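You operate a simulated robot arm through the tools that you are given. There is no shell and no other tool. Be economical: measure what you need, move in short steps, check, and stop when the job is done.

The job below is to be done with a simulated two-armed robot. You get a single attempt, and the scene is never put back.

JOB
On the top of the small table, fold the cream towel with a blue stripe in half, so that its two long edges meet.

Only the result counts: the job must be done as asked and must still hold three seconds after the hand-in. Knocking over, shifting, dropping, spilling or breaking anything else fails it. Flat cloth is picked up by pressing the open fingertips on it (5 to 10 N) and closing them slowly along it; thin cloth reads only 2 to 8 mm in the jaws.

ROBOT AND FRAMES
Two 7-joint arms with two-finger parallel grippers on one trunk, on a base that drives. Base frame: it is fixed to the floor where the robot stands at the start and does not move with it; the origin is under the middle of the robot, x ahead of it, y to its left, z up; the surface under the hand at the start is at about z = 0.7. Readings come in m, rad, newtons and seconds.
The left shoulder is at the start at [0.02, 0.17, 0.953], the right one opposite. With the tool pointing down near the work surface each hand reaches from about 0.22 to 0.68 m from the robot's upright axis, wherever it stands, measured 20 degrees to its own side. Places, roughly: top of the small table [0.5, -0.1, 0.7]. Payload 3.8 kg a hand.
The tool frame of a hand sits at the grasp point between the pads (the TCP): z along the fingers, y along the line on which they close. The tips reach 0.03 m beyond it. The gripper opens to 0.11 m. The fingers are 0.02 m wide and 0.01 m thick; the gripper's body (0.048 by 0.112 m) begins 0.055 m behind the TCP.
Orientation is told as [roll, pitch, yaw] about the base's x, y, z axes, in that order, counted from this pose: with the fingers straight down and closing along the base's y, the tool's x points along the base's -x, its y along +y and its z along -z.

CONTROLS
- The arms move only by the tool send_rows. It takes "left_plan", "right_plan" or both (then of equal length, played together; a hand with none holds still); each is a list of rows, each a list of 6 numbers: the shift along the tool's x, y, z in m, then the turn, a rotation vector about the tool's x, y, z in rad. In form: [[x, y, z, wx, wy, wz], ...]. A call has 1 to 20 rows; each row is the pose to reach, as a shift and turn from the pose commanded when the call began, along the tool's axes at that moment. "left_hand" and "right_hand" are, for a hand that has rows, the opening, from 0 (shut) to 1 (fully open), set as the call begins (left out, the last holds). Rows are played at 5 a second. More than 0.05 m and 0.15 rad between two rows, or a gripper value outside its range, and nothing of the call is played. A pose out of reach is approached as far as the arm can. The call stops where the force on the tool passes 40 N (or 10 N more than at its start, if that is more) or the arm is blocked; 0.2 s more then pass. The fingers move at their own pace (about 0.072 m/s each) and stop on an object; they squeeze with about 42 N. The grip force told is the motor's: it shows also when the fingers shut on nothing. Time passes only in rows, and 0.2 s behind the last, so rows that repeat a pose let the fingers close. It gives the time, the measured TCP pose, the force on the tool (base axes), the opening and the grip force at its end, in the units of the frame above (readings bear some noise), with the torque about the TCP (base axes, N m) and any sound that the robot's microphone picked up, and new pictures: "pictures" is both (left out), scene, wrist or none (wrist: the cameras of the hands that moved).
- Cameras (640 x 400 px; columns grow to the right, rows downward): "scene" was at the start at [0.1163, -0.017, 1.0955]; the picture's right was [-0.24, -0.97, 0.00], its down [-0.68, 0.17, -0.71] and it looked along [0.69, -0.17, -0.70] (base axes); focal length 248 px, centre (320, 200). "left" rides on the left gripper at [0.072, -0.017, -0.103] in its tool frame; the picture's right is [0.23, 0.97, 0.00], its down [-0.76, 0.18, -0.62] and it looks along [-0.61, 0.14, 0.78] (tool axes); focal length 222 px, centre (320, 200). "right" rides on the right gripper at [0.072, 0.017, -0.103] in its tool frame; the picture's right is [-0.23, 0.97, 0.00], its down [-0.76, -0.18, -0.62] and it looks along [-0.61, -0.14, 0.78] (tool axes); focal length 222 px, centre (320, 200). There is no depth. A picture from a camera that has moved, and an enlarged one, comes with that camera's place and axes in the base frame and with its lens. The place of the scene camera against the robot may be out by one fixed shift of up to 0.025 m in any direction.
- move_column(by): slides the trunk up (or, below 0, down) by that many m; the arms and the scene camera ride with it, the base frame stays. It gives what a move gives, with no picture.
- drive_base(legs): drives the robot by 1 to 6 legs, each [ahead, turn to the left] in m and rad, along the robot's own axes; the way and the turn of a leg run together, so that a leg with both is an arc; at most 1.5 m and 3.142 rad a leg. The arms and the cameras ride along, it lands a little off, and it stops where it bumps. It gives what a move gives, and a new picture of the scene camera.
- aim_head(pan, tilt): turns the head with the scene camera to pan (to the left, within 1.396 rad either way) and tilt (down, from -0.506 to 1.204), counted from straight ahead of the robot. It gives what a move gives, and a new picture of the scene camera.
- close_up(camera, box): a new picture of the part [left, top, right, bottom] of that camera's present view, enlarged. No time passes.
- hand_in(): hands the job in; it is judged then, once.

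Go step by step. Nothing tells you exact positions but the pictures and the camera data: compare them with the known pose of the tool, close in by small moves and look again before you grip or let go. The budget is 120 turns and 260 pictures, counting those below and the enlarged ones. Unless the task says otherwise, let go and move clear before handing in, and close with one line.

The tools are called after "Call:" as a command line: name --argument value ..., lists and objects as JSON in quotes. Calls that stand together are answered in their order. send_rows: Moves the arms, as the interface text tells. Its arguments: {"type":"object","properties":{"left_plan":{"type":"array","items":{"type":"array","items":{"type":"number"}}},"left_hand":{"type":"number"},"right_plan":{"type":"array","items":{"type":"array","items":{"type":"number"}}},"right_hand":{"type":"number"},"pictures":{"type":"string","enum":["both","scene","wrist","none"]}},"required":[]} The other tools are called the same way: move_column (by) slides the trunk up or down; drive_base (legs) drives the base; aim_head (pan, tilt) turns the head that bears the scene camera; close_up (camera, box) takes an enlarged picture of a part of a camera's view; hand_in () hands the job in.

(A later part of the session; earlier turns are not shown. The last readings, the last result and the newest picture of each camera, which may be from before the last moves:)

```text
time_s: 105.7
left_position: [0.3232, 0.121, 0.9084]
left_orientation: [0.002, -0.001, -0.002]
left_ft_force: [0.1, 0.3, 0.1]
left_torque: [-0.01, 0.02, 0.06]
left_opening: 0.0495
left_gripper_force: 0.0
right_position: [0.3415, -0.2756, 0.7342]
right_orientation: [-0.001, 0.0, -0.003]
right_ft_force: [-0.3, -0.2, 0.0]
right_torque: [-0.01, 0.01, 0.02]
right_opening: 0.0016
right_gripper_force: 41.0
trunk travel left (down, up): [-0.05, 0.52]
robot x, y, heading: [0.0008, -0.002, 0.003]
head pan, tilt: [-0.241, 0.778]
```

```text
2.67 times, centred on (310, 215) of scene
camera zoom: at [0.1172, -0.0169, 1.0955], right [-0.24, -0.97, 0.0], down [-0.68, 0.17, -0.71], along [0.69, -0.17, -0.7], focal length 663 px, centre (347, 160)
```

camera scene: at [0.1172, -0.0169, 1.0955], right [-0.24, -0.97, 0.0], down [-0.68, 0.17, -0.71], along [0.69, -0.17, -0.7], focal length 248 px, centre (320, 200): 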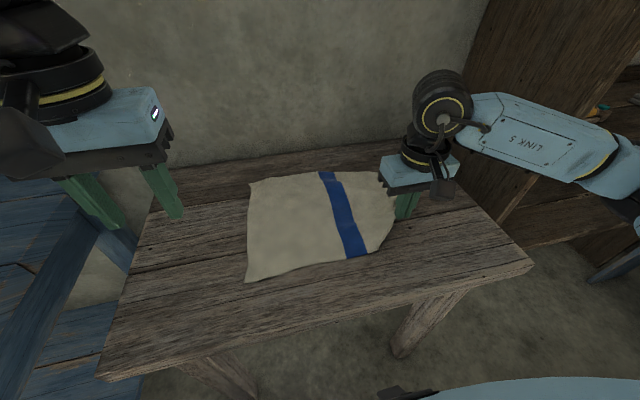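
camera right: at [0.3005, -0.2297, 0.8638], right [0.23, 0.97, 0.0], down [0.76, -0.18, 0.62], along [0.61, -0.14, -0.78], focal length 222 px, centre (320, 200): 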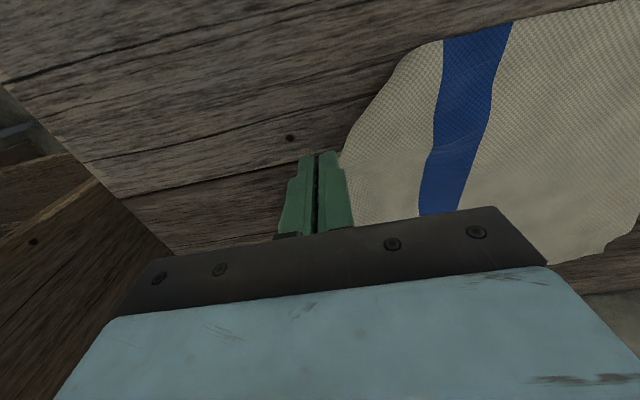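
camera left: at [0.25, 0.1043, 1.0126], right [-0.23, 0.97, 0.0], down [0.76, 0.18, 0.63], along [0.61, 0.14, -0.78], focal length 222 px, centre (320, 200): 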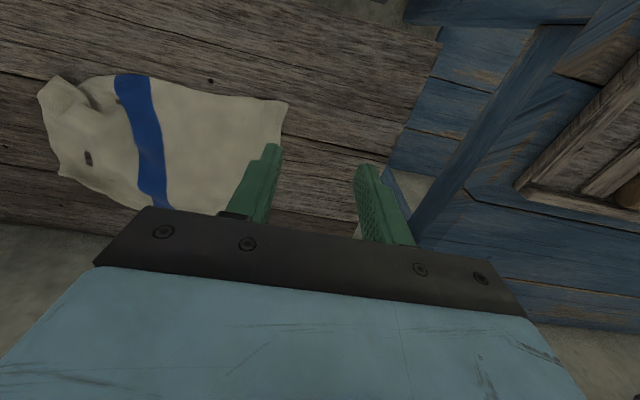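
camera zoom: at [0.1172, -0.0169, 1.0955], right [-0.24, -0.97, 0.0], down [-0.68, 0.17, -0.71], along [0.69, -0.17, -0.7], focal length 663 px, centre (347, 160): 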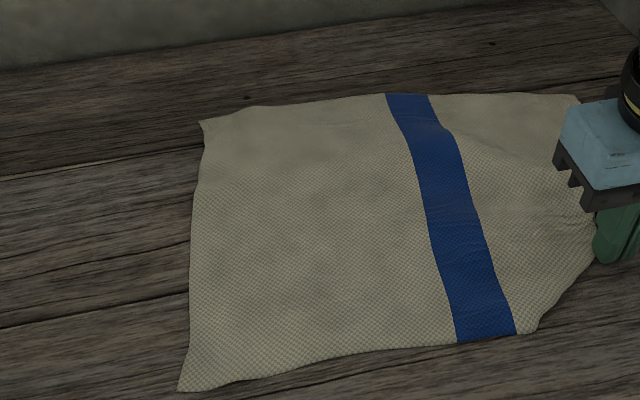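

The near-right corner appears folded under along a diagonal running through the grip. I lift the hand to let that flap hang free and look.

Call:
send_rows --right_plan '[[0, 0, -0.03, 0, 0, 0], [-0.01, 0.005, -0.065, 0, 0, 0], [-0.02, 0.01, -0.1, 0, 0, 0], [-0.03, 0.015, -0.14, 0, 0, 0], [-0.03, 0.015, -0.14, 0, 0, 0]]' --pictures "both"

Call:
close_up --camera "scene" --box '[200, 120, 440, 290]'

```text
time_s: 106.8
left_position: [0.3232, 0.1216, 0.9094]
left_orientation: [0.0, -0.001, -0.001]
left_ft_force: [-1.1, -1.1, 0.0]
left_torque: [0.01, 0.0, 0.04]
left_opening: 0.0497
left_gripper_force: 0.1
right_position: [0.371, -0.2598, 0.8753]
right_orientation: [-0.002, 0.0, -0.001]
right_ft_force: [-0.2, 0.4, 0.2]
right_torque: [0.01, 0.0, 0.02]
right_opening: 0.0016
right_gripper_force: 42.3
trunk travel left (down, up): [-0.05, 0.52]
robot x, y, heading: [-0.0005, -0.0004, -0.001]
head pan, tilt: [-0.241, 0.778]
camera scene: at [0.1172, -0.0168, 1.0954], right [-0.24, -0.97, 0.0], down [-0.68, 0.17, -0.71], along [0.69, -0.17, -0.7], focal length 248 px, centre (320, 200)
camera right: at [0.2972, -0.2409, 0.9791], right [0.23, 0.97, 0.0], down [0.76, -0.18, 0.62], along [0.61, -0.14, -0.78], focal length 222 px, centre (320, 200)
```

scene: 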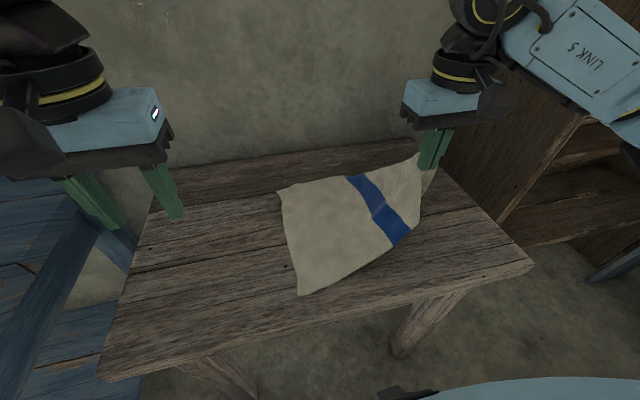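
right: 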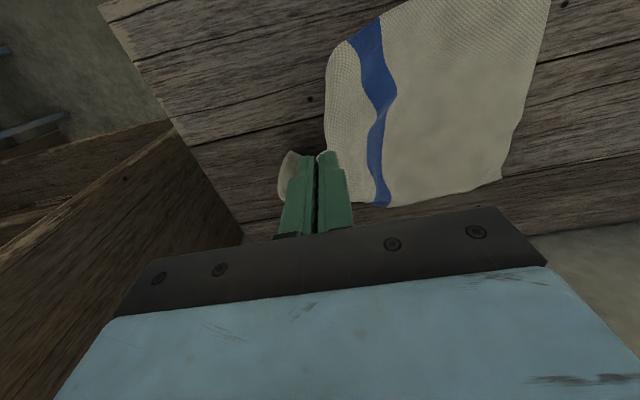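

```text
2.35 times, centred on (320, 205) of scene
camera zoom: at [0.1172, -0.0168, 1.0954], right [-0.24, -0.97, 0.0], down [-0.68, 0.17, -0.71], along [0.69, -0.17, -0.7], focal length 585 px, centre (320, 188)
```

zoom: 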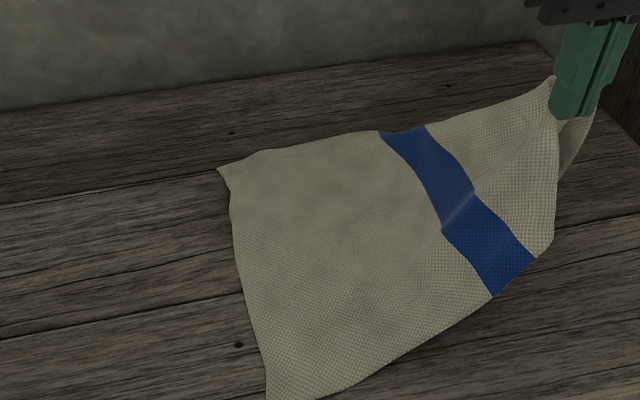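

A tail of cloth hangs behind the grip: the right-hand strip was folded under. I lower while moving inward so this tail lands outward and opens, then release.

Call:
send_rows --right_plan '[[0, 0.012, 0.03, 0, 0, 0], [0.005, 0.03, 0.055, 0, 0, 0], [0.01, 0.05, 0.075, 0, 0, 0], [0.015, 0.07, 0.095, 0, 0, 0], [0.015, 0.085, 0.115, 0, 0, 0], [0.015, 0.09, 0.13, 0, 0, 0], [0.015, 0.09, 0.13, 0, 0, 0]]' --pictures "both"

Call:
close_up --camera "scene" --box '[200, 120, 440, 290]'

```text
time_s: 108.5
left_position: [0.3239, 0.122, 0.9088]
left_orientation: [0.002, -0.001, -0.002]
left_ft_force: [-0.2, -0.6, 0.1]
left_torque: [-0.02, 0.01, -0.02]
left_opening: 0.0495
left_gripper_force: 0.1
right_position: [0.3588, -0.1722, 0.744]
right_orientation: [0.0, -0.003, -0.003]
right_ft_force: [1.1, 0.0, 0.8]
right_torque: [0.02, 0.01, 0.03]
right_opening: 0.0
right_gripper_force: 37.8
trunk travel left (down, up): [-0.05, 0.52]
robot x, y, heading: [0.0004, -0.0004, 0.009]
head pan, tilt: [-0.241, 0.778]
camera scene: at [0.1172, -0.0169, 1.0955], right [-0.24, -0.97, 0.0], down [-0.68, 0.17, -0.71], along [0.69, -0.17, -0.7], focal length 248 px, centre (320, 200)
camera right: at [0.285, -0.1524, 0.8472], right [0.23, 0.97, 0.0], down [0.76, -0.18, 0.62], along [0.61, -0.14, -0.78], focal length 222 px, centre (320, 200)
```

scene: 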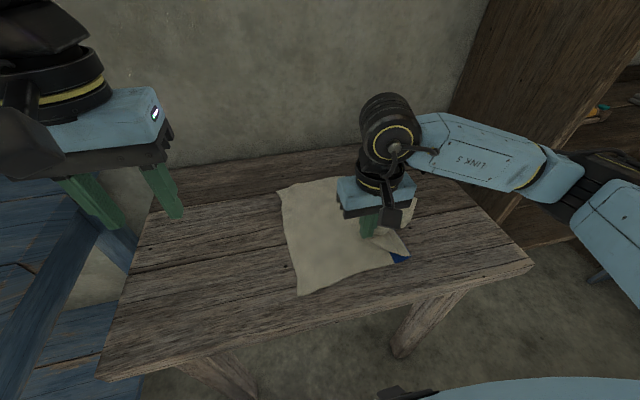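
right: 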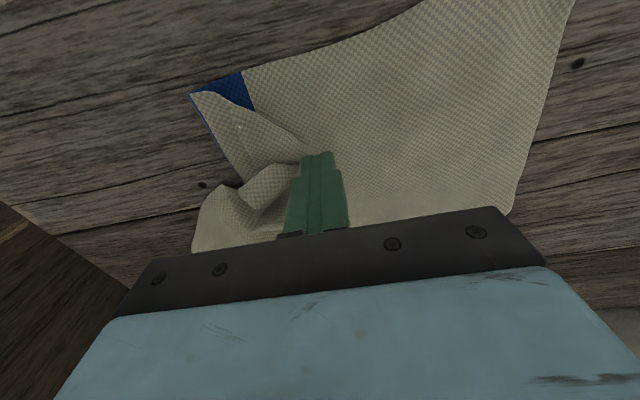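

```text
2.35 times, centred on (320, 205) of scene
camera zoom: at [0.1172, -0.0169, 1.0955], right [-0.24, -0.97, 0.0], down [-0.68, 0.17, -0.71], along [0.69, -0.17, -0.7], focal length 585 px, centre (320, 188)
```

zoom: 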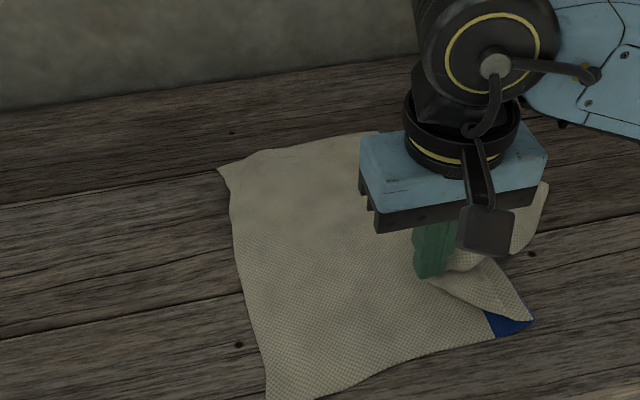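

The grip slipped out, and the right portion now lies folded over on top. I lift away to see it.

Call:
send_rows --right_plan '[[0, 0, -0.04, 0, 0, 0], [0.01, -0.02, -0.08, 0, 0, 0], [0.02, -0.05, -0.11, 0, 0, 0], [0.03, -0.08, -0.14, 0, 0, 0], [0.03, -0.1, -0.17, 0, 0, 0]]' --right_hand 0.45 --pictures "scene"

Call:
close_up --camera "scene" --box '[240, 150, 440, 290]'

Call:
close_up --camera "right" --box '[240, 20, 640, 230]'

```text
time_s: 109.7
left_position: [0.3235, 0.1212, 0.9091]
left_orientation: [0.002, -0.002, -0.001]
left_ft_force: [-1.2, -0.2, -0.3]
left_torque: [0.01, -0.02, -0.01]
left_opening: 0.0495
left_gripper_force: 0.1
right_position: [0.3265, -0.2723, 0.9174]
right_orientation: [-0.003, 0.0, -0.002]
right_ft_force: [0.3, -0.3, 0.2]
right_torque: [0.01, -0.01, -0.02]
right_opening: 0.0495
right_gripper_force: 0.0
trunk travel left (down, up): [-0.05, 0.52]
robot x, y, heading: [-0.0005, -0.0002, -0.002]
head pan, tilt: [-0.241, 0.778]
camera scene: at [0.117, -0.0168, 1.0955], right [-0.24, -0.97, 0.0], down [-0.68, 0.17, -0.71], along [0.69, -0.17, -0.7], focal length 248 px, centre (320, 200)
```

scene: 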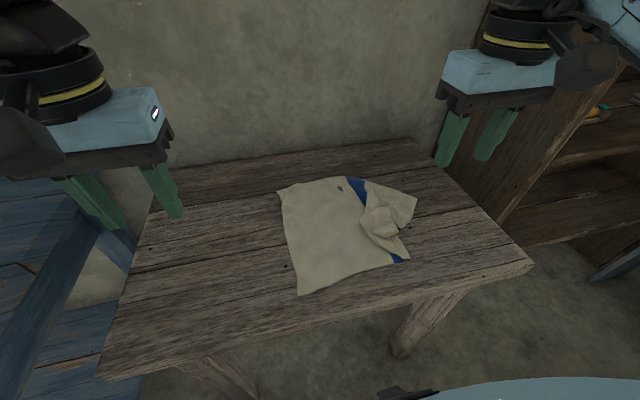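

```text
2.86 times, centred on (340, 220) of scene
camera zoom: at [0.117, -0.0168, 1.0955], right [-0.24, -0.97, 0.0], down [-0.68, 0.17, -0.71], along [0.69, -0.17, -0.7], focal length 710 px, centre (263, 143)
```

zoom: 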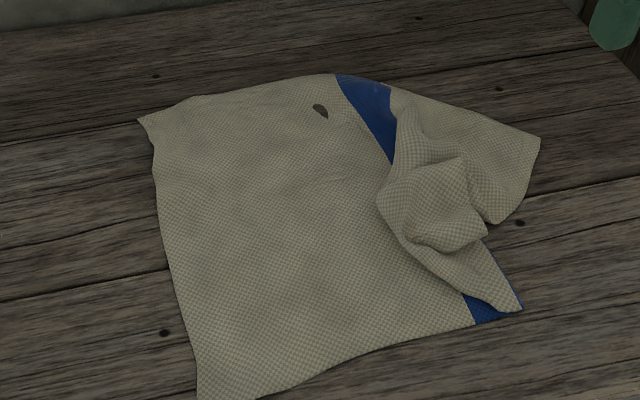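

```text
1.60 times, centred on (440, 125) of right
camera zoom: at [0.2525, -0.2532, 1.0212], right [0.23, 0.97, 0.0], down [0.76, -0.18, 0.62], along [0.61, -0.14, -0.78], focal length 355 px, centre (128, 320)
```

zoom: 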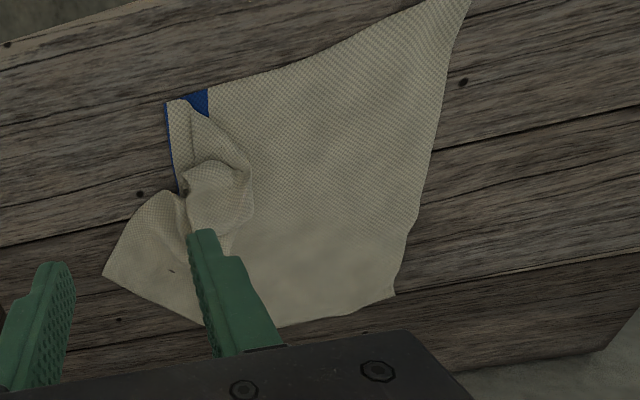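

The corner flap is on top now, tip near (0.352, -0.226), so it can be grabbed and pulled out. I move the right hand above it.

Call:
send_rows --right_plan '[[-0.01, 0.015, 0.035, 0, 0, 0], [-0.02, 0.03, 0.07, 0, 0, 0], [-0.03, 0.045, 0.105, 0, 0, 0], [-0.035, 0.058, 0.145, 0, 0, 0], [-0.035, 0.058, 0.145, 0, 0, 0]]' --right_hand 0.36 --pictures "none"

Call:
close_up --camera "right" --box '[140, 40, 500, 260]'

```text
time_s: 110.8
left_position: [0.3233, 0.1217, 0.9092]
left_orientation: [0.002, -0.003, -0.001]
left_ft_force: [-0.7, 0.4, 0.5]
left_torque: [-0.01, -0.01, 0.03]
left_opening: 0.0496
left_gripper_force: 0.0
right_position: [0.3652, -0.2154, 0.7718]
right_orientation: [-0.002, 0.0, -0.003]
right_ft_force: [0.9, -0.2, -0.1]
right_torque: [0.0, 0.01, -0.03]
right_opening: 0.0396
right_gripper_force: 0.1
trunk travel left (down, up): [-0.05, 0.52]
robot x, y, heading: [0.0051, -0.0047, 0.001]
head pan, tilt: [-0.241, 0.778]
```

```text
1.78 times, centred on (320, 150) of right
camera zoom: at [0.2902, -0.1963, 0.8751], right [0.23, 0.97, 0.0], down [0.76, -0.18, 0.62], along [0.61, -0.14, -0.78], focal length 395 px, centre (320, 289)
```

zoom: 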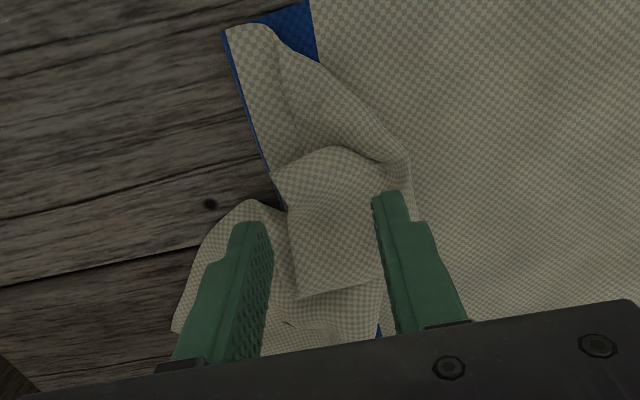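

I can see the real corner at about (0.414, -0.236), lying on top and pointing away. I move over it and lower to pinch that top layer.

Call:
send_rows --right_plan '[[-0.02, 0.005, 0.0, 0, 0, 0], [-0.038, 0.01, 0.008, 0, 0, 0], [-0.038, 0.01, 0.018, 0, 0, 0], [-0.038, 0.01, 0.028, 0, 0, 0], [-0.038, 0.01, 0.028, 0, 0, 0]]' --right_hand 0.3 --pictures "none"

Call:
close_up --camera "right" --box '[140, 40, 500, 260]'

```text
time_s: 112.0
left_position: [0.324, 0.1219, 0.9085]
left_orientation: [0.001, -0.001, -0.002]
left_ft_force: [0.2, -0.7, 0.6]
left_torque: [-0.03, -0.01, -0.02]
left_opening: 0.0497
left_gripper_force: 0.0
right_position: [0.399, -0.2029, 0.7436]
right_orientation: [-0.003, 0.001, -0.002]
right_ft_force: [-0.6, 1.0, 1.5]
right_torque: [0.01, -0.01, -0.05]
right_opening: 0.033
right_gripper_force: 0.2
trunk travel left (down, up): [-0.05, 0.52]
robot x, y, heading: [-0.0011, 0.0018, 0.003]
head pan, tilt: [-0.241, 0.778]
```

```text
1.78 times, centred on (320, 150) of right
camera zoom: at [0.3256, -0.1842, 0.8471], right [0.23, 0.97, 0.0], down [0.76, -0.18, 0.62], along [0.61, -0.14, -0.78], focal length 395 px, centre (320, 289)
```

zoom: 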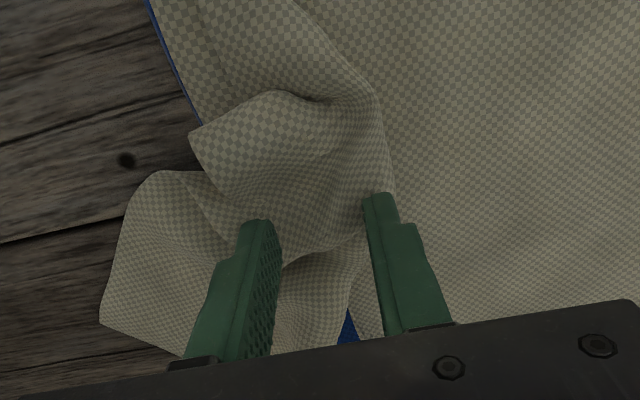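

Call:
send_rows --right_plan '[[0, -0.002, 0.002, 0, 0, 0], [0, -0.002, 0.004, 0, 0, 0], [0, -0.002, 0.006, 0, 0, 0], [0, -0.002, 0.007, 0, 0, 0], [0, -0.002, 0.007, 0, 0, 0]]' --pictures "none"

Call:
send_rows --right_plan '[[0, 0, 0.001, 0, 0, 0], [0, 0, 0.002, 0, 0, 0], [0, 0, 0.002, 0, 0, 0]]' --pictures "none"

```text
time_s: 113.2
left_position: [0.3231, 0.1226, 0.9094]
left_orientation: [0.002, -0.002, -0.001]
left_ft_force: [0.0, 0.1, 0.4]
left_torque: [0.01, 0.01, 0.0]
left_opening: 0.0496
left_gripper_force: 0.1
right_position: [0.3988, -0.2044, 0.7386]
right_orientation: [-0.001, 0.0, -0.004]
right_ft_force: [0.4, 0.1, 1.9]
right_torque: [0.01, 0.0, -0.01]
right_opening: 0.0329
right_gripper_force: 0.1
trunk travel left (down, up): [-0.05, 0.52]
robot x, y, heading: [0.0045, 0.0029, -0.004]
head pan, tilt: [-0.241, 0.778]
```

```text
time_s: 114.0
left_position: [0.322, 0.122, 0.9092]
left_orientation: [0.001, -0.001, -0.002]
left_ft_force: [0.5, -0.1, 1.0]
left_torque: [-0.02, 0.0, -0.03]
left_opening: 0.0497
left_gripper_force: 0.1
right_position: [0.4, -0.2044, 0.7356]
right_orientation: [-0.002, -0.002, -0.004]
right_ft_force: [-0.7, 1.1, 9.1]
right_torque: [-0.09, -0.04, 0.02]
right_opening: 0.0326
right_gripper_force: 0.1
trunk travel left (down, up): [-0.05, 0.52]
robot x, y, heading: [0.0017, -0.0018, -0.003]
head pan, tilt: [-0.241, 0.778]
```

Call:
send_rows --right_plan '[[0, 0, 0, 0, 0, 0], [0, 0, 0, 0, 0, 0]]' --right_hand 0.18 --pictures "none"

Call:
send_rows --right_plan '[[0, 0, 0, 0, 0, 0], [0, 0, 0, 0, 0, 0], [0, 0, 0, 0, 0, 0], [0, 0, 0, 0, 0, 0]]' --right_hand 0 --pictures "none"

Call:
send_rows --right_plan '[[0, 0, -0.02, 0, 0, 0], [0.01, 0, -0.05, 0, 0, 0], [0.03, -0.01, -0.075, 0, 0, 0], [0.05, -0.03, -0.09, 0, 0, 0], [0.05, -0.03, -0.09, 0, 0, 0]]' --pictures "both"

Call:
close_up --camera "scene" --box '[240, 130, 440, 290]'

```text
time_s: 114.7
left_position: [0.323, 0.1229, 0.9086]
left_orientation: [0.0, -0.002, -0.001]
left_ft_force: [0.5, 0.1, 0.6]
left_torque: [-0.03, -0.02, 0.0]
left_opening: 0.0493
left_gripper_force: 0.1
right_position: [0.4014, -0.2057, 0.7353]
right_orientation: [-0.002, -0.002, -0.002]
right_ft_force: [1.2, 1.3, 8.9]
right_torque: [-0.05, -0.1, 0.05]
right_opening: 0.0191
right_gripper_force: 0.1
trunk travel left (down, up): [-0.05, 0.52]
robot x, y, heading: [0.0, -0.0015, 0.003]
head pan, tilt: [-0.241, 0.778]
```

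```text
time_s: 115.7
left_position: [0.3231, 0.1223, 0.908]
left_orientation: [0.0, -0.002, -0.002]
left_ft_force: [-0.4, 0.1, 0.4]
left_torque: [0.0, 0.06, 0.0]
left_opening: 0.0496
left_gripper_force: 0.1
right_position: [0.401, -0.2043, 0.7347]
right_orientation: [-0.001, -0.001, -0.002]
right_ft_force: [-0.6, 3.1, 10.8]
right_torque: [0.03, -0.08, 0.0]
right_opening: 0.0023
right_gripper_force: 42.0
trunk travel left (down, up): [-0.05, 0.52]
robot x, y, heading: [0.0024, -0.0015, 0.003]
head pan, tilt: [-0.241, 0.778]
```

```text
time_s: 116.8
left_position: [0.3229, 0.1216, 0.9082]
left_orientation: [0.002, -0.002, -0.002]
left_ft_force: [-0.6, 1.1, 0.7]
left_torque: [-0.01, -0.01, 0.01]
left_opening: 0.0493
left_gripper_force: 0.1
right_position: [0.3519, -0.2338, 0.8246]
right_orientation: [-0.001, 0.0, -0.001]
right_ft_force: [-0.6, 0.4, 0.7]
right_torque: [-0.02, -0.02, -0.01]
right_opening: 0.002
right_gripper_force: 42.2
trunk travel left (down, up): [-0.05, 0.52]
robot x, y, heading: [0.0012, -0.0004, -0.001]
head pan, tilt: [-0.241, 0.778]
camera scene: at [0.1172, -0.0169, 1.0954], right [-0.24, -0.97, 0.0], down [-0.68, 0.17, -0.71], along [0.69, -0.17, -0.7], focal length 248 px, centre (320, 200)
camera right: at [0.278, -0.215, 0.927], right [0.23, 0.97, 0.0], down [0.76, -0.18, 0.62], along [0.61, -0.14, -0.78], focal length 222 px, centre (320, 200)
```

scene: 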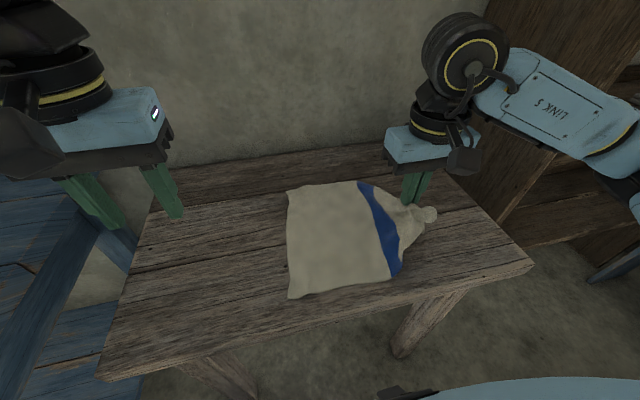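
right: 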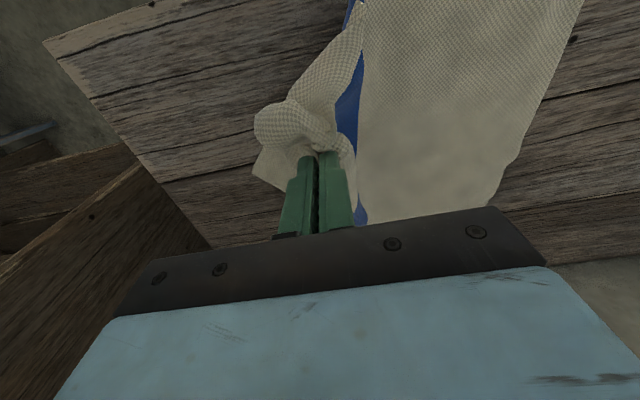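

```text
2.50 times, centred on (340, 210) of scene
camera zoom: at [0.1172, -0.0169, 1.0954], right [-0.24, -0.97, 0.0], down [-0.68, 0.17, -0.71], along [0.69, -0.17, -0.7], focal length 621 px, centre (270, 175)
```

zoom: 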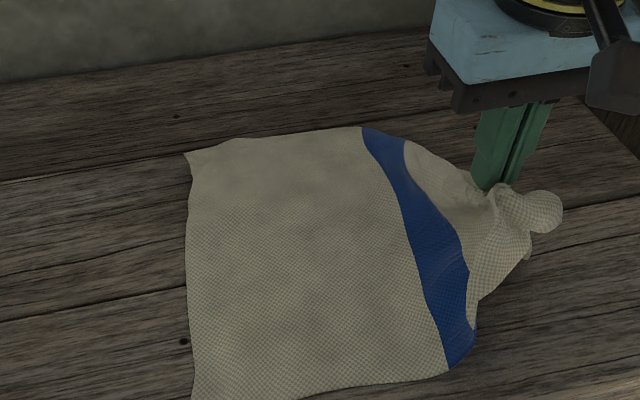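

The corner flap is held. I carry it over and out to its proper place near (0.27, -0.345).

Call:
send_rows --right_plan '[[0.015, -0.025, -0.005, 0, 0, 0], [0.03, -0.05, 0.0, 0, 0, 0], [0.05, -0.07, 0.015, 0, 0, 0], [0.065, -0.09, 0.035, 0, 0, 0], [0.078, -0.105, 0.06, 0, 0, 0], [0.08, -0.11, 0.08, 0, 0, 0], [0.08, -0.11, 0.08, 0, 0, 0]]' --pictures "both"

Call:
close_up --camera "scene" --box '[240, 130, 480, 310]'

```text
time_s: 118.5
left_position: [0.3227, 0.1226, 0.9083]
left_orientation: [0.0, -0.003, -0.001]
left_ft_force: [-0.8, 0.9, 0.2]
left_torque: [0.01, -0.02, 0.01]
left_opening: 0.0494
left_gripper_force: 0.1
right_position: [0.2722, -0.3432, 0.7461]
right_orientation: [-0.002, 0.001, -0.002]
right_ft_force: [0.3, -0.5, 0.4]
right_torque: [0.0, -0.03, 0.0]
right_opening: 0.002
right_gripper_force: 42.5
trunk travel left (down, up): [-0.05, 0.52]
robot x, y, heading: [0.0029, -0.0011, -0.003]
head pan, tilt: [-0.241, 0.778]
camera scene: at [0.1172, -0.0168, 1.0955], right [-0.24, -0.97, 0.0], down [-0.68, 0.17, -0.71], along [0.69, -0.17, -0.7], focal length 248 px, centre (320, 200)
camera right: at [0.1986, -0.3252, 0.8482], right [0.23, 0.97, 0.0], down [0.76, -0.18, 0.62], along [0.61, -0.14, -0.78], focal length 222 px, centre (320, 200)
```

scene: 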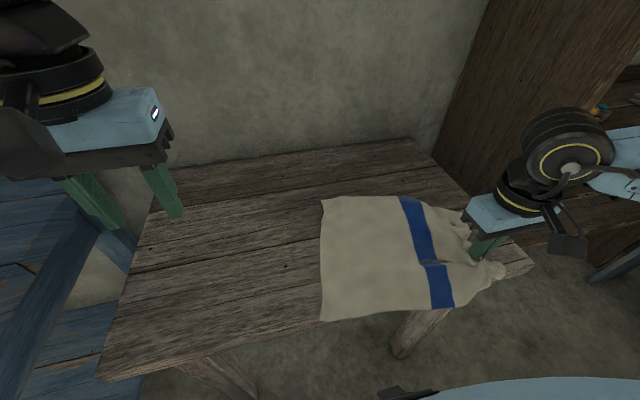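
right: 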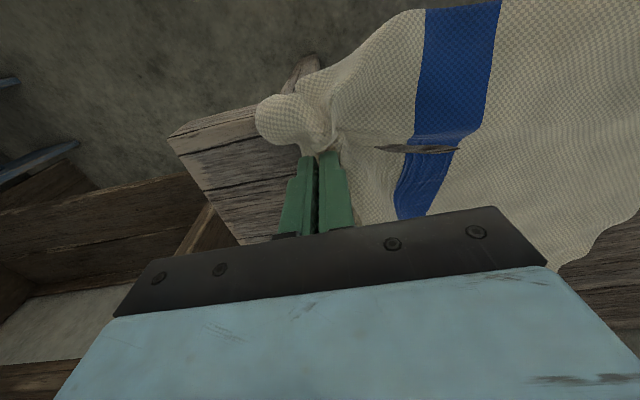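

```text
2.22 times, centred on (360, 220) of scene
camera zoom: at [0.1172, -0.0168, 1.0955], right [-0.24, -0.97, 0.0], down [-0.68, 0.17, -0.71], along [0.69, -0.17, -0.7], focal length 552 px, centre (231, 156)
```

zoom: 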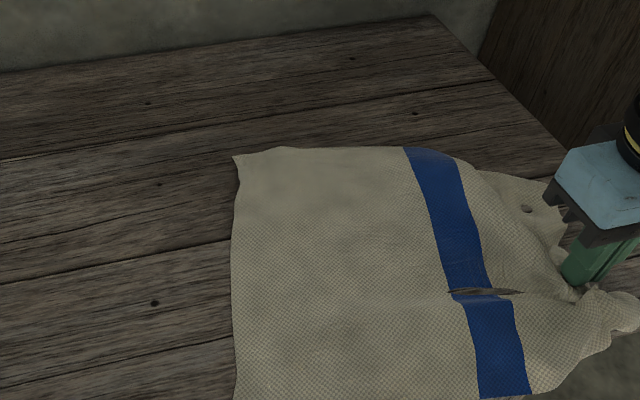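

The towel slid right to the table's near edge while I pulled. I'll press the left hand's fingers onto it at about (0.36, -0.09) and drag the whole towel with both hands away from the edge.

Call:
send_rows --left_plan '[[-0.006, -0.03, 0.025, 0, 0, 0], [-0.012, -0.065, 0.05, 0, 0, 0], [-0.02, -0.1, 0.075, 0, 0, 0], [-0.03, -0.14, 0.1, 0, 0, 0], [-0.037, -0.175, 0.13, 0, 0, 0], [-0.037, -0.2, 0.16, 0, 0, 0], [-0.037, -0.21, 0.172, 0, 0, 0], [-0.037, -0.21, 0.175, 0, 0, 0], [-0.037, -0.21, 0.1765, 0, 0, 0], [-0.037, -0.21, 0.1765, 0, 0, 0]]' --left_hand 0.5 --pictures "none"

```text
time_s: 120.7
left_position: [0.36, -0.0887, 0.7312]
left_orientation: [-0.003, -0.005, -0.002]
left_ft_force: [-2.4, 1.5, 28.2]
left_torque: [-0.83, 0.1, -0.08]
left_opening: 0.054
left_gripper_force: 0.0
right_position: [0.2711, -0.3424, 0.7454]
right_orientation: [-0.002, -0.001, -0.003]
right_ft_force: [-0.4, -0.2, 0.4]
right_torque: [-0.02, 0.0, 0.0]
right_opening: 0.0023
right_gripper_force: 41.9
trunk travel left (down, up): [-0.05, 0.52]
robot x, y, heading: [0.003, -0.0039, -0.001]
head pan, tilt: [-0.241, 0.778]
```

Call:
send_rows --left_plan '[[0, 0, -0.0008, 0, 0, 0], [-0.01, 0.008, -0.0008, 0, 0, 0], [-0.022, 0.018, -0.0008, 0, 0, 0], [-0.034, 0.028, -0.0008, 0, 0, 0], [-0.046, 0.04, -0.0008, 0, 0, 0], [-0.058, 0.052, -0.0008, 0, 0, 0], [-0.07, 0.064, -0.0008, 0, 0, 0], [-0.08, 0.076, -0.0008, 0, 0, 0], [-0.09, 0.085, -0.0008, 0, 0, 0], [-0.09, 0.085, -0.0008, 0, 0, 0]]' --right_plan '[[0, 0, 0, 0, 0, 0], [-0.01, 0.008, 0, 0, 0, 0], [-0.022, 0.018, 0, 0, 0, 0], [-0.034, 0.028, 0, 0, 0, 0], [-0.046, 0.04, 0, 0, 0, 0], [-0.058, 0.052, 0, 0, 0, 0], [-0.07, 0.064, 0, 0, 0, 0], [-0.08, 0.076, 0, 0, 0, 0], [-0.09, 0.085, 0, 0, 0, 0], [-0.09, 0.085, 0, 0, 0, 0]]' --pictures "scene"

```text
time_s: 122.8
left_position: [0.451, -0.0033, 0.7317]
left_orientation: [0.002, -0.001, -0.002]
left_ft_force: [-3.1, -3.4, 19.0]
left_torque: [-0.69, 0.16, -0.1]
left_opening: 0.0565
left_gripper_force: 2.0
right_position: [0.3593, -0.2609, 0.7452]
right_orientation: [-0.001, -0.003, -0.005]
right_ft_force: [0.1, 0.6, 0.1]
right_torque: [-0.01, -0.02, -0.03]
right_opening: 0.0021
right_gripper_force: 42.3
trunk travel left (down, up): [-0.05, 0.52]
robot x, y, heading: [0.0008, 0.0004, -0.002]
head pan, tilt: [-0.241, 0.778]
camera scene: at [0.1159, -0.0169, 1.0956], right [-0.24, -0.97, 0.0], down [-0.68, 0.17, -0.71], along [0.69, -0.17, -0.7], focal length 248 px, centre (320, 200)
```

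scene: 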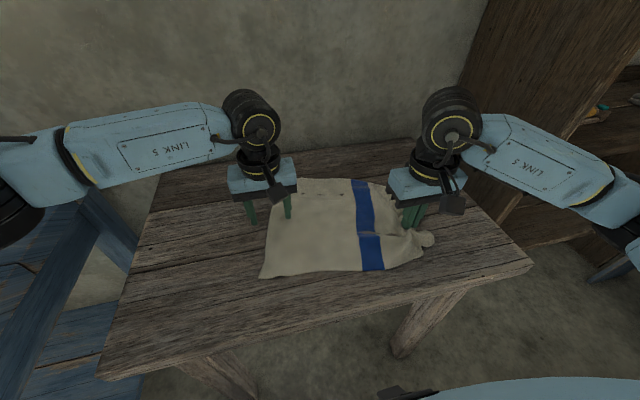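

The drag worked: the towel is back with its near-left corner at about (0.324, 0.03). I move the left hand to that corner for a pinch.

Call:
send_rows --left_plan '[[0, 0, -0.03, 0, 0, 0], [0.02, 0, -0.06, 0, 0, 0], [0.06, -0.002, -0.06, 0, 0, 0], [0.095, -0.004, -0.045, 0, 0, 0], [0.113, -0.004, -0.018, 0, 0, 0], [0.113, -0.004, -0.018, 0, 0, 0]]' --left_hand 0.45 --pictures "wrist"

```text
time_s: 124.2
left_position: [0.337, -0.0064, 0.7472]
left_orientation: [0.003, -0.001, 0.002]
left_ft_force: [-0.4, -0.1, 0.0]
left_torque: [0.01, 0.02, -0.02]
left_opening: 0.0495
left_gripper_force: 0.0
right_position: [0.36, -0.26, 0.7435]
right_orientation: [-0.001, 0.0, -0.003]
right_ft_force: [0.1, 0.1, -0.1]
right_torque: [-0.02, -0.02, -0.03]
right_opening: 0.0022
right_gripper_force: 41.8
trunk travel left (down, up): [-0.05, 0.52]
robot x, y, heading: [0.0023, 0.0019, -0.002]
head pan, tilt: [-0.241, 0.778]
camera left: at [0.2648, -0.0252, 0.851], right [-0.23, 0.97, 0.0], down [0.76, 0.18, 0.62], along [0.61, 0.14, -0.78], focal length 222 px, centre (320, 200)
```

left: 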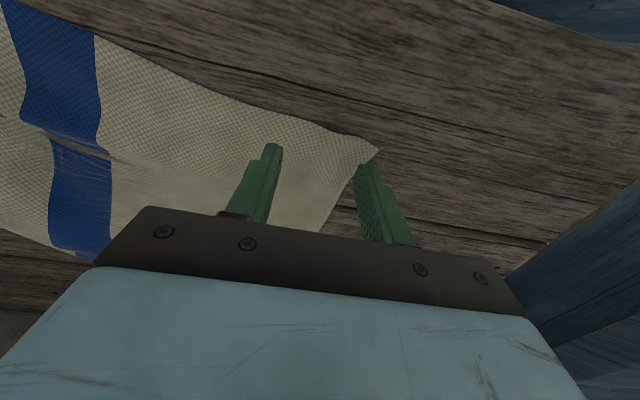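

Call:
send_rows --left_plan '[[0.003, -0.005, 0.006, 0, 0, 0], [0.003, -0.005, 0.011, 0, 0, 0], [0.003, -0.005, 0.0135, 0, 0, 0], [0.003, -0.005, 0.0145, 0, 0, 0], [0.003, -0.005, 0.0155, 0, 0, 0], [0.003, -0.005, 0.0155, 0, 0, 0]]' --pictures "none"

```text
time_s: 125.7
left_position: [0.3354, -0.0117, 0.732]
left_orientation: [0.002, -0.002, -0.003]
left_ft_force: [-0.2, 0.3, 0.7]
left_torque: [0.0, 0.01, 0.05]
left_opening: 0.0496
left_gripper_force: 0.2
right_position: [0.3594, -0.2605, 0.7439]
right_orientation: [-0.001, 0.0, -0.004]
right_ft_force: [-0.5, 0.2, -0.2]
right_torque: [-0.01, -0.01, -0.02]
right_opening: 0.0021
right_gripper_force: 42.1
trunk travel left (down, up): [-0.05, 0.52]
robot x, y, heading: [0.0014, -0.004, 0.002]
head pan, tilt: [-0.241, 0.778]
```

Call:
send_rows --left_plan '[[0, 0, 0.0007, 0, 0, 0], [0, 0, 0.0014, 0, 0, 0], [0, 0, 0.0014, 0, 0, 0]]' --left_hand 0.36 --pictures "none"

Call:
send_rows --left_plan '[[0, 0, 0, 0, 0, 0], [0, 0, 0, 0, 0, 0]]' --left_hand 0.22 --pictures "none"

Call:
send_rows --left_plan '[[0, 0, 0, 0, 0, 0], [0, 0, 0, 0, 0, 0]]' --left_hand 0.1 --pictures "none"

Call:
send_rows --left_plan '[[0, 0, 0, 0, 0, 0], [0, 0, 0, 0, 0, 0], [0, 0, 0, 0, 0, 0]]' --left_hand 0 --pictures "none"

```text
time_s: 126.5
left_position: [0.3365, -0.0114, 0.7317]
left_orientation: [0.001, -0.001, -0.004]
left_ft_force: [0.3, -0.1, 1.2]
left_torque: [-0.01, 0.05, 0.01]
left_opening: 0.0393
left_gripper_force: 0.0
right_position: [0.3602, -0.2609, 0.7435]
right_orientation: [-0.001, 0.0, -0.004]
right_ft_force: [-0.1, -0.6, -0.5]
right_torque: [-0.01, 0.03, -0.03]
right_opening: 0.002
right_gripper_force: 42.0
trunk travel left (down, up): [-0.05, 0.52]
robot x, y, heading: [0.0007, 0.0051, -0.002]
head pan, tilt: [-0.241, 0.778]
```

```text
time_s: 127.0
left_position: [0.3349, -0.0106, 0.732]
left_orientation: [0.003, -0.001, -0.002]
left_ft_force: [0.3, 0.5, 2.2]
left_torque: [0.04, -0.04, 0.01]
left_opening: 0.0241
left_gripper_force: 0.0
right_position: [0.3605, -0.2601, 0.7433]
right_orientation: [-0.002, -0.001, -0.003]
right_ft_force: [0.1, -0.4, 0.3]
right_torque: [-0.02, 0.04, 0.01]
right_opening: 0.0022
right_gripper_force: 41.9
trunk travel left (down, up): [-0.05, 0.52]
robot x, y, heading: [0.0051, 0.0001, 0.004]
head pan, tilt: [-0.241, 0.778]
```

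```text
time_s: 127.7
left_position: [0.3345, -0.0122, 0.7323]
left_orientation: [0.002, -0.002, -0.002]
left_ft_force: [0.6, 0.0, 0.8]
left_torque: [0.06, -0.02, -0.01]
left_opening: 0.0109
left_gripper_force: 0.0
right_position: [0.3601, -0.2602, 0.7433]
right_orientation: [-0.003, -0.001, -0.003]
right_ft_force: [0.5, -0.2, 0.4]
right_torque: [-0.01, 0.01, 0.01]
right_opening: 0.0022
right_gripper_force: 42.1
trunk travel left (down, up): [-0.05, 0.52]
robot x, y, heading: [0.0008, 0.001, -0.003]
head pan, tilt: [-0.241, 0.778]
```

```text
time_s: 128.4
left_position: [0.3361, -0.0122, 0.7319]
left_orientation: [0.003, -0.002, -0.001]
left_ft_force: [0.4, 0.2, 2.2]
left_torque: [-0.01, 0.01, -0.03]
left_opening: 0.0026
left_gripper_force: 42.2
right_position: [0.3594, -0.2601, 0.7438]
right_orientation: [-0.002, 0.001, -0.004]
right_ft_force: [0.3, 0.3, 0.2]
right_torque: [0.01, 0.01, -0.02]
right_opening: 0.0022
right_gripper_force: 41.8
trunk travel left (down, up): [-0.05, 0.52]
robot x, y, heading: [0.0012, -0.0019, -0.0]
head pan, tilt: [-0.241, 0.778]
```

Both near corners are held with their edges facing the robot. I lift the towel clear so it hangs freely from this edge.

Call:
send_rows --left_plan '[[-0.0114, 0.008, -0.026, 0, 0, 0], [-0.0228, 0.016, -0.052, 0, 0, 0], [-0.0342, 0.024, -0.078, 0, 0, 0], [-0.0456, 0.032, -0.104, 0, 0, 0], [-0.057, 0.04, -0.13, 0, 0, 0], [-0.0684, 0.048, -0.156, 0, 0, 0], [-0.08, 0.056, -0.182, 0, 0, 0], [-0.091, 0.064, -0.208, 0, 0, 0], [-0.103, 0.072, -0.234, 0, 0, 0], [-0.114, 0.08, -0.262, 0, 0, 0], [-0.08, 0.08, -0.262, 0, 0, 0], [-0.045, 0.08, -0.262, 0, 0, 0], [-0.045, 0.08, -0.262, 0, 0, 0]]' --right_plan '[[-0.009, 0.008, -0.025, 0, 0, 0], [-0.018, 0.016, -0.05, 0, 0, 0], [-0.027, 0.024, -0.075, 0, 0, 0], [-0.036, 0.032, -0.1, 0, 0, 0], [-0.045, 0.04, -0.125, 0, 0, 0], [-0.054, 0.048, -0.15, 0, 0, 0], [-0.063, 0.056, -0.175, 0, 0, 0], [-0.072, 0.064, -0.2, 0, 0, 0], [-0.081, 0.072, -0.225, 0, 0, 0], [-0.09, 0.08, -0.25, 0, 0, 0], [-0.056, 0.08, -0.25, 0, 0, 0], [-0.021, 0.08, -0.25, 0, 0, 0], [-0.021, 0.08, -0.25, 0, 0, 0]]' --pictures "both"

```text
time_s: 131.2
left_position: [0.3824, 0.0698, 0.9902]
left_orientation: [0.003, -0.001, -0.002]
left_ft_force: [0.9, 0.1, 0.1]
left_torque: [0.01, -0.02, -0.02]
left_opening: 0.0023
left_gripper_force: 42.0
right_position: [0.3813, -0.1776, 0.9928]
right_orientation: [-0.003, -0.001, -0.004]
right_ft_force: [0.3, 0.0, -0.5]
right_torque: [-0.06, -0.01, 0.0]
right_opening: 0.0022
right_gripper_force: 41.7
trunk travel left (down, up): [-0.05, 0.52]
robot x, y, heading: [0.0007, 0.0029, 0.0]
head pan, tilt: [-0.241, 0.778]
camera scene: at [0.1173, -0.0168, 1.0954], right [-0.24, -0.97, 0.0], down [-0.68, 0.17, -0.71], along [0.69, -0.17, -0.7], focal length 248 px, centre (320, 200)
camera right: at [0.3075, -0.1593, 1.0954], right [0.23, 0.97, 0.0], down [0.76, -0.18, 0.62], along [0.61, -0.14, -0.78], focal length 222 px, centre (320, 200)
camera left: at [0.3099, 0.0506, 1.0937], right [-0.23, 0.97, 0.0], down [0.76, 0.18, 0.62], along [0.61, 0.14, -0.78], focal length 222 px, centre (320, 200)
```

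scene: 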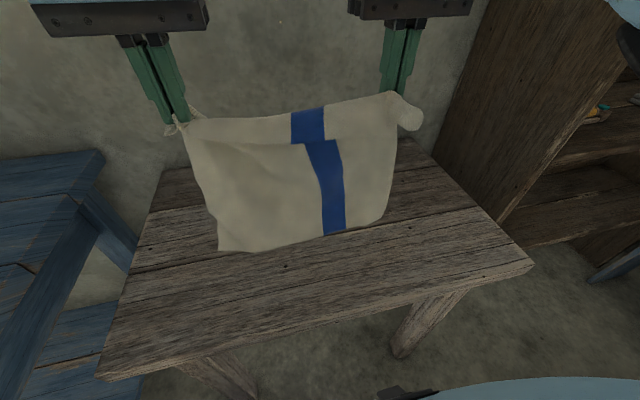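
right: 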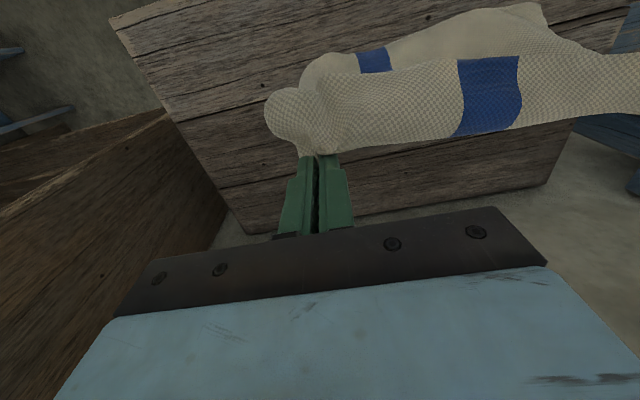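
left: 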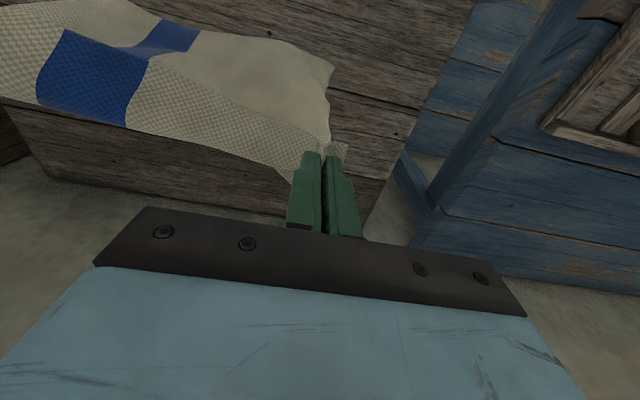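

The towel hangs with its lower edge on the table at x≈0.40, nicely straight. I check the top near the grips.

Call:
close_up --camera "scene" --box '[150, 70, 440, 260]'

```text
2.11 times, centred on (295, 165) of scene
camera zoom: at [0.1173, -0.0168, 1.0954], right [-0.24, -0.97, 0.0], down [-0.68, 0.17, -0.71], along [0.69, -0.17, -0.7], focal length 523 px, centre (373, 274)
```

zoom: 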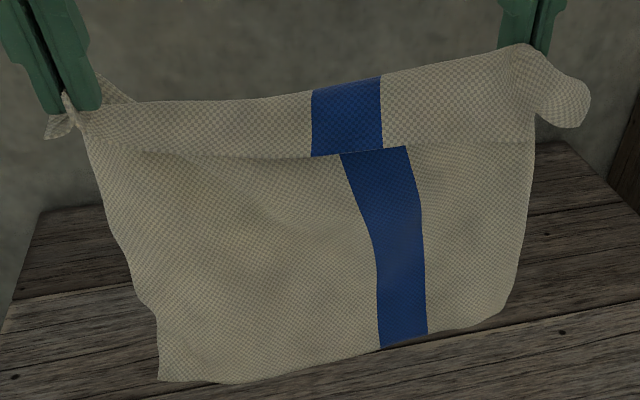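

Now it is clear: the free edge hangs as a short lip in front of the grips, facing the robot (about 1.5 cm at left, 4 cm at right), which suits the landing. I lay down the lower half first, moving forward and down.

Call:
send_rows --left_plan '[[-0.016, 0, 0.006, 0, 0, 0], [-0.033, 0, 0.012, 0, 0, 0], [-0.05, 0, 0.022, 0, 0, 0], [-0.068, 0, 0.032, 0, 0, 0], [-0.083, 0, 0.047, 0, 0, 0], [-0.098, 0, 0.062, 0, 0, 0], [-0.111, 0, 0.077, 0, 0, 0], [-0.123, 0, 0.092, 0, 0, 0], [-0.133, 0, 0.105, 0, 0, 0], [-0.143, 0, 0.117, 0, 0, 0]]' --right_plan '[[-0.017, 0, 0.012, 0, 0, 0], [-0.034, 0, 0.025, 0, 0, 0], [-0.05, 0, 0.04, 0, 0, 0], [-0.069, 0, 0.055, 0, 0, 0], [-0.084, 0, 0.072, 0, 0, 0], [-0.099, 0, 0.09, 0, 0, 0], [-0.111, 0, 0.11, 0, 0, 0], [-0.124, 0, 0.13, 0, 0, 0], [-0.136, 0, 0.145, 0, 0, 0], [-0.149, 0, 0.16, 0, 0, 0]]' --pictures "none"

Call:
close_up --camera "scene" --box '[170, 90, 440, 280]'

```text
time_s: 133.4
left_position: [0.523, 0.0683, 0.8748]
left_orientation: [0.002, -0.002, -0.002]
left_ft_force: [-0.8, 0.2, -1.6]
left_torque: [0.01, 0.03, -0.01]
left_opening: 0.0023
left_gripper_force: 42.3
right_position: [0.5296, -0.1787, 0.8329]
right_orientation: [-0.002, 0.001, -0.002]
right_ft_force: [0.0, -1.0, 0.1]
right_torque: [0.0, -0.03, -0.01]
right_opening: 0.0022
right_gripper_force: 42.1
trunk travel left (down, up): [-0.05, 0.52]
robot x, y, heading: [0.0015, 0.002, -0.002]
head pan, tilt: [-0.241, 0.778]
```

```text
2.11 times, centred on (305, 185) of scene
camera zoom: at [0.1174, -0.0168, 1.0954], right [-0.24, -0.97, 0.0], down [-0.68, 0.17, -0.71], along [0.69, -0.17, -0.7], focal length 523 px, centre (352, 232)
```

zoom: 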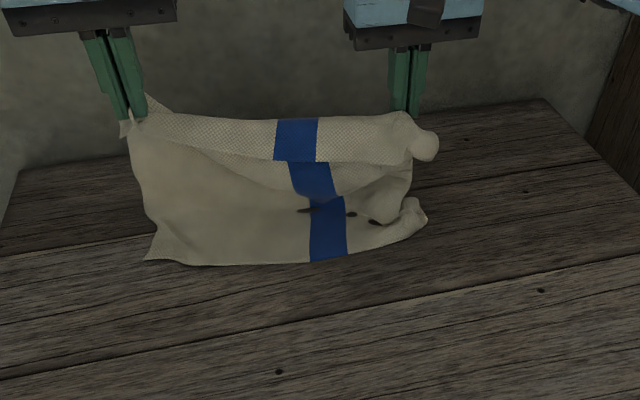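

The lower edge slid forward to x≈0.47 as the lower half settled, which is fine. Now I swing the top edge back toward the robot and down over it, stopping just above.

Call:
send_rows --left_plan '[[0.012, 0, 0.003, 0, 0, 0], [0.023, 0, 0.007, 0, 0, 0], [0.034, 0, 0.017, 0, 0, 0], [0.043, 0, 0.027, 0, 0, 0], [0.05, 0, 0.04, 0, 0, 0], [0.056, 0, 0.052, 0, 0, 0], [0.06, 0, 0.065, 0, 0, 0], [0.063, 0, 0.077, 0, 0, 0], [0.063, 0, 0.09, 0, 0, 0], [0.063, 0, 0.09, 0, 0, 0]]' --right_plan '[[0.008, 0, 0.002, 0, 0, 0], [0.015, 0, 0.005, 0, 0, 0], [0.023, 0, 0.012, 0, 0, 0], [0.03, 0, 0.02, 0, 0, 0], [0.035, 0, 0.028, 0, 0, 0], [0.04, 0, 0.035, 0, 0, 0], [0.043, 0, 0.043, 0, 0, 0], [0.045, 0, 0.05, 0, 0, 0], [0.044, 0, 0.055, 0, 0, 0], [0.044, 0, 0.055, 0, 0, 0]]' --pictures "none"

Call:
close_up --camera "scene" --box '[180, 110, 420, 270]'

Call:
close_up --camera "right" --box '[200, 0, 640, 200]'

Call:
close_up --camera "left" --box '[0, 0, 440, 200]'

```text
time_s: 135.7
left_position: [0.4612, 0.0684, 0.7865]
left_orientation: [0.0, -0.001, 0.0]
left_ft_force: [0.4, 0.4, 0.3]
left_torque: [0.01, 0.0, 0.01]
left_opening: 0.0024
left_gripper_force: 41.6
right_position: [0.4859, -0.1805, 0.7787]
right_orientation: [-0.001, 0.0, -0.003]
right_ft_force: [0.2, -0.6, 0.6]
right_torque: [0.0, 0.0, 0.01]
right_opening: 0.0022
right_gripper_force: 42.2
trunk travel left (down, up): [-0.05, 0.52]
robot x, y, heading: [-0.0015, 0.0036, -0.002]
head pan, tilt: [-0.241, 0.778]
```

```text
2.50 times, centred on (300, 190) of scene
camera zoom: at [0.1173, -0.0168, 1.0955], right [-0.24, -0.97, 0.0], down [-0.68, 0.17, -0.71], along [0.69, -0.17, -0.7], focal length 621 px, centre (370, 225)
```

zoom: 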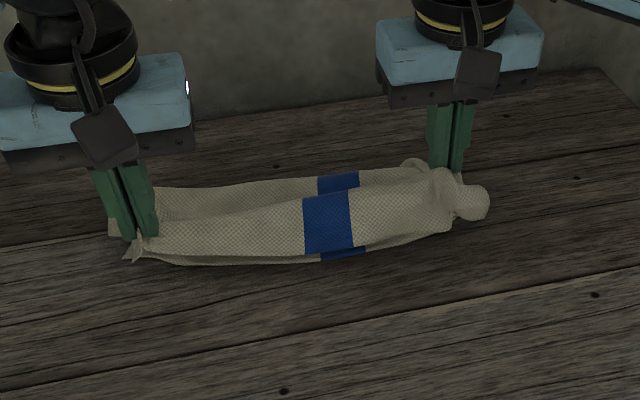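

```text
1.45 times, centred on (420, 100) of right
camera zoom: at [0.412, -0.1604, 0.8825], right [0.23, 0.97, 0.0], down [0.76, -0.18, 0.62], along [0.61, -0.14, -0.78], focal length 323 px, centre (174, 346)
```

zoom: 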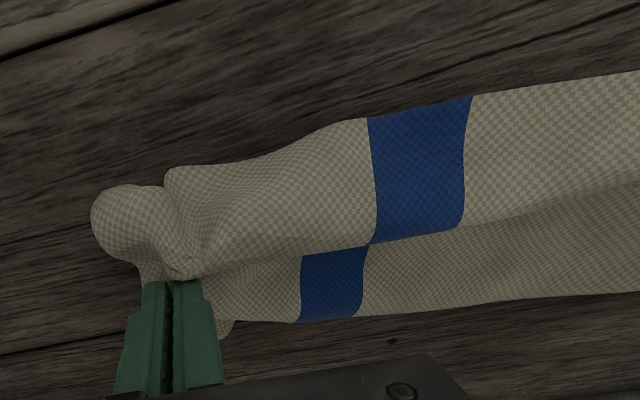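

```text
1.45 times, centred on (220, 100) of left
camera zoom: at [0.3883, 0.0503, 0.8899], right [-0.23, 0.97, 0.0], down [0.76, 0.18, 0.62], along [0.61, 0.14, -0.78], focal length 323 px, centre (466, 346)
```

zoom: 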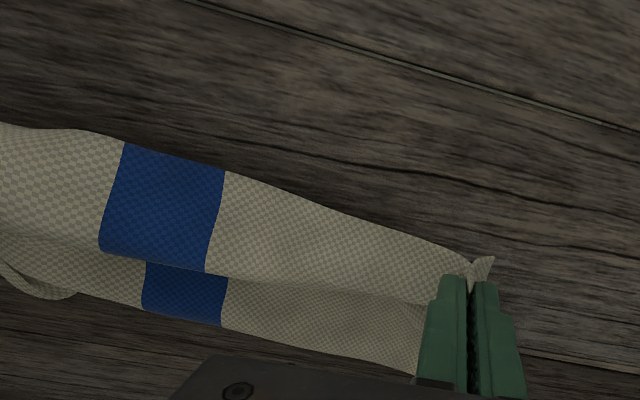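

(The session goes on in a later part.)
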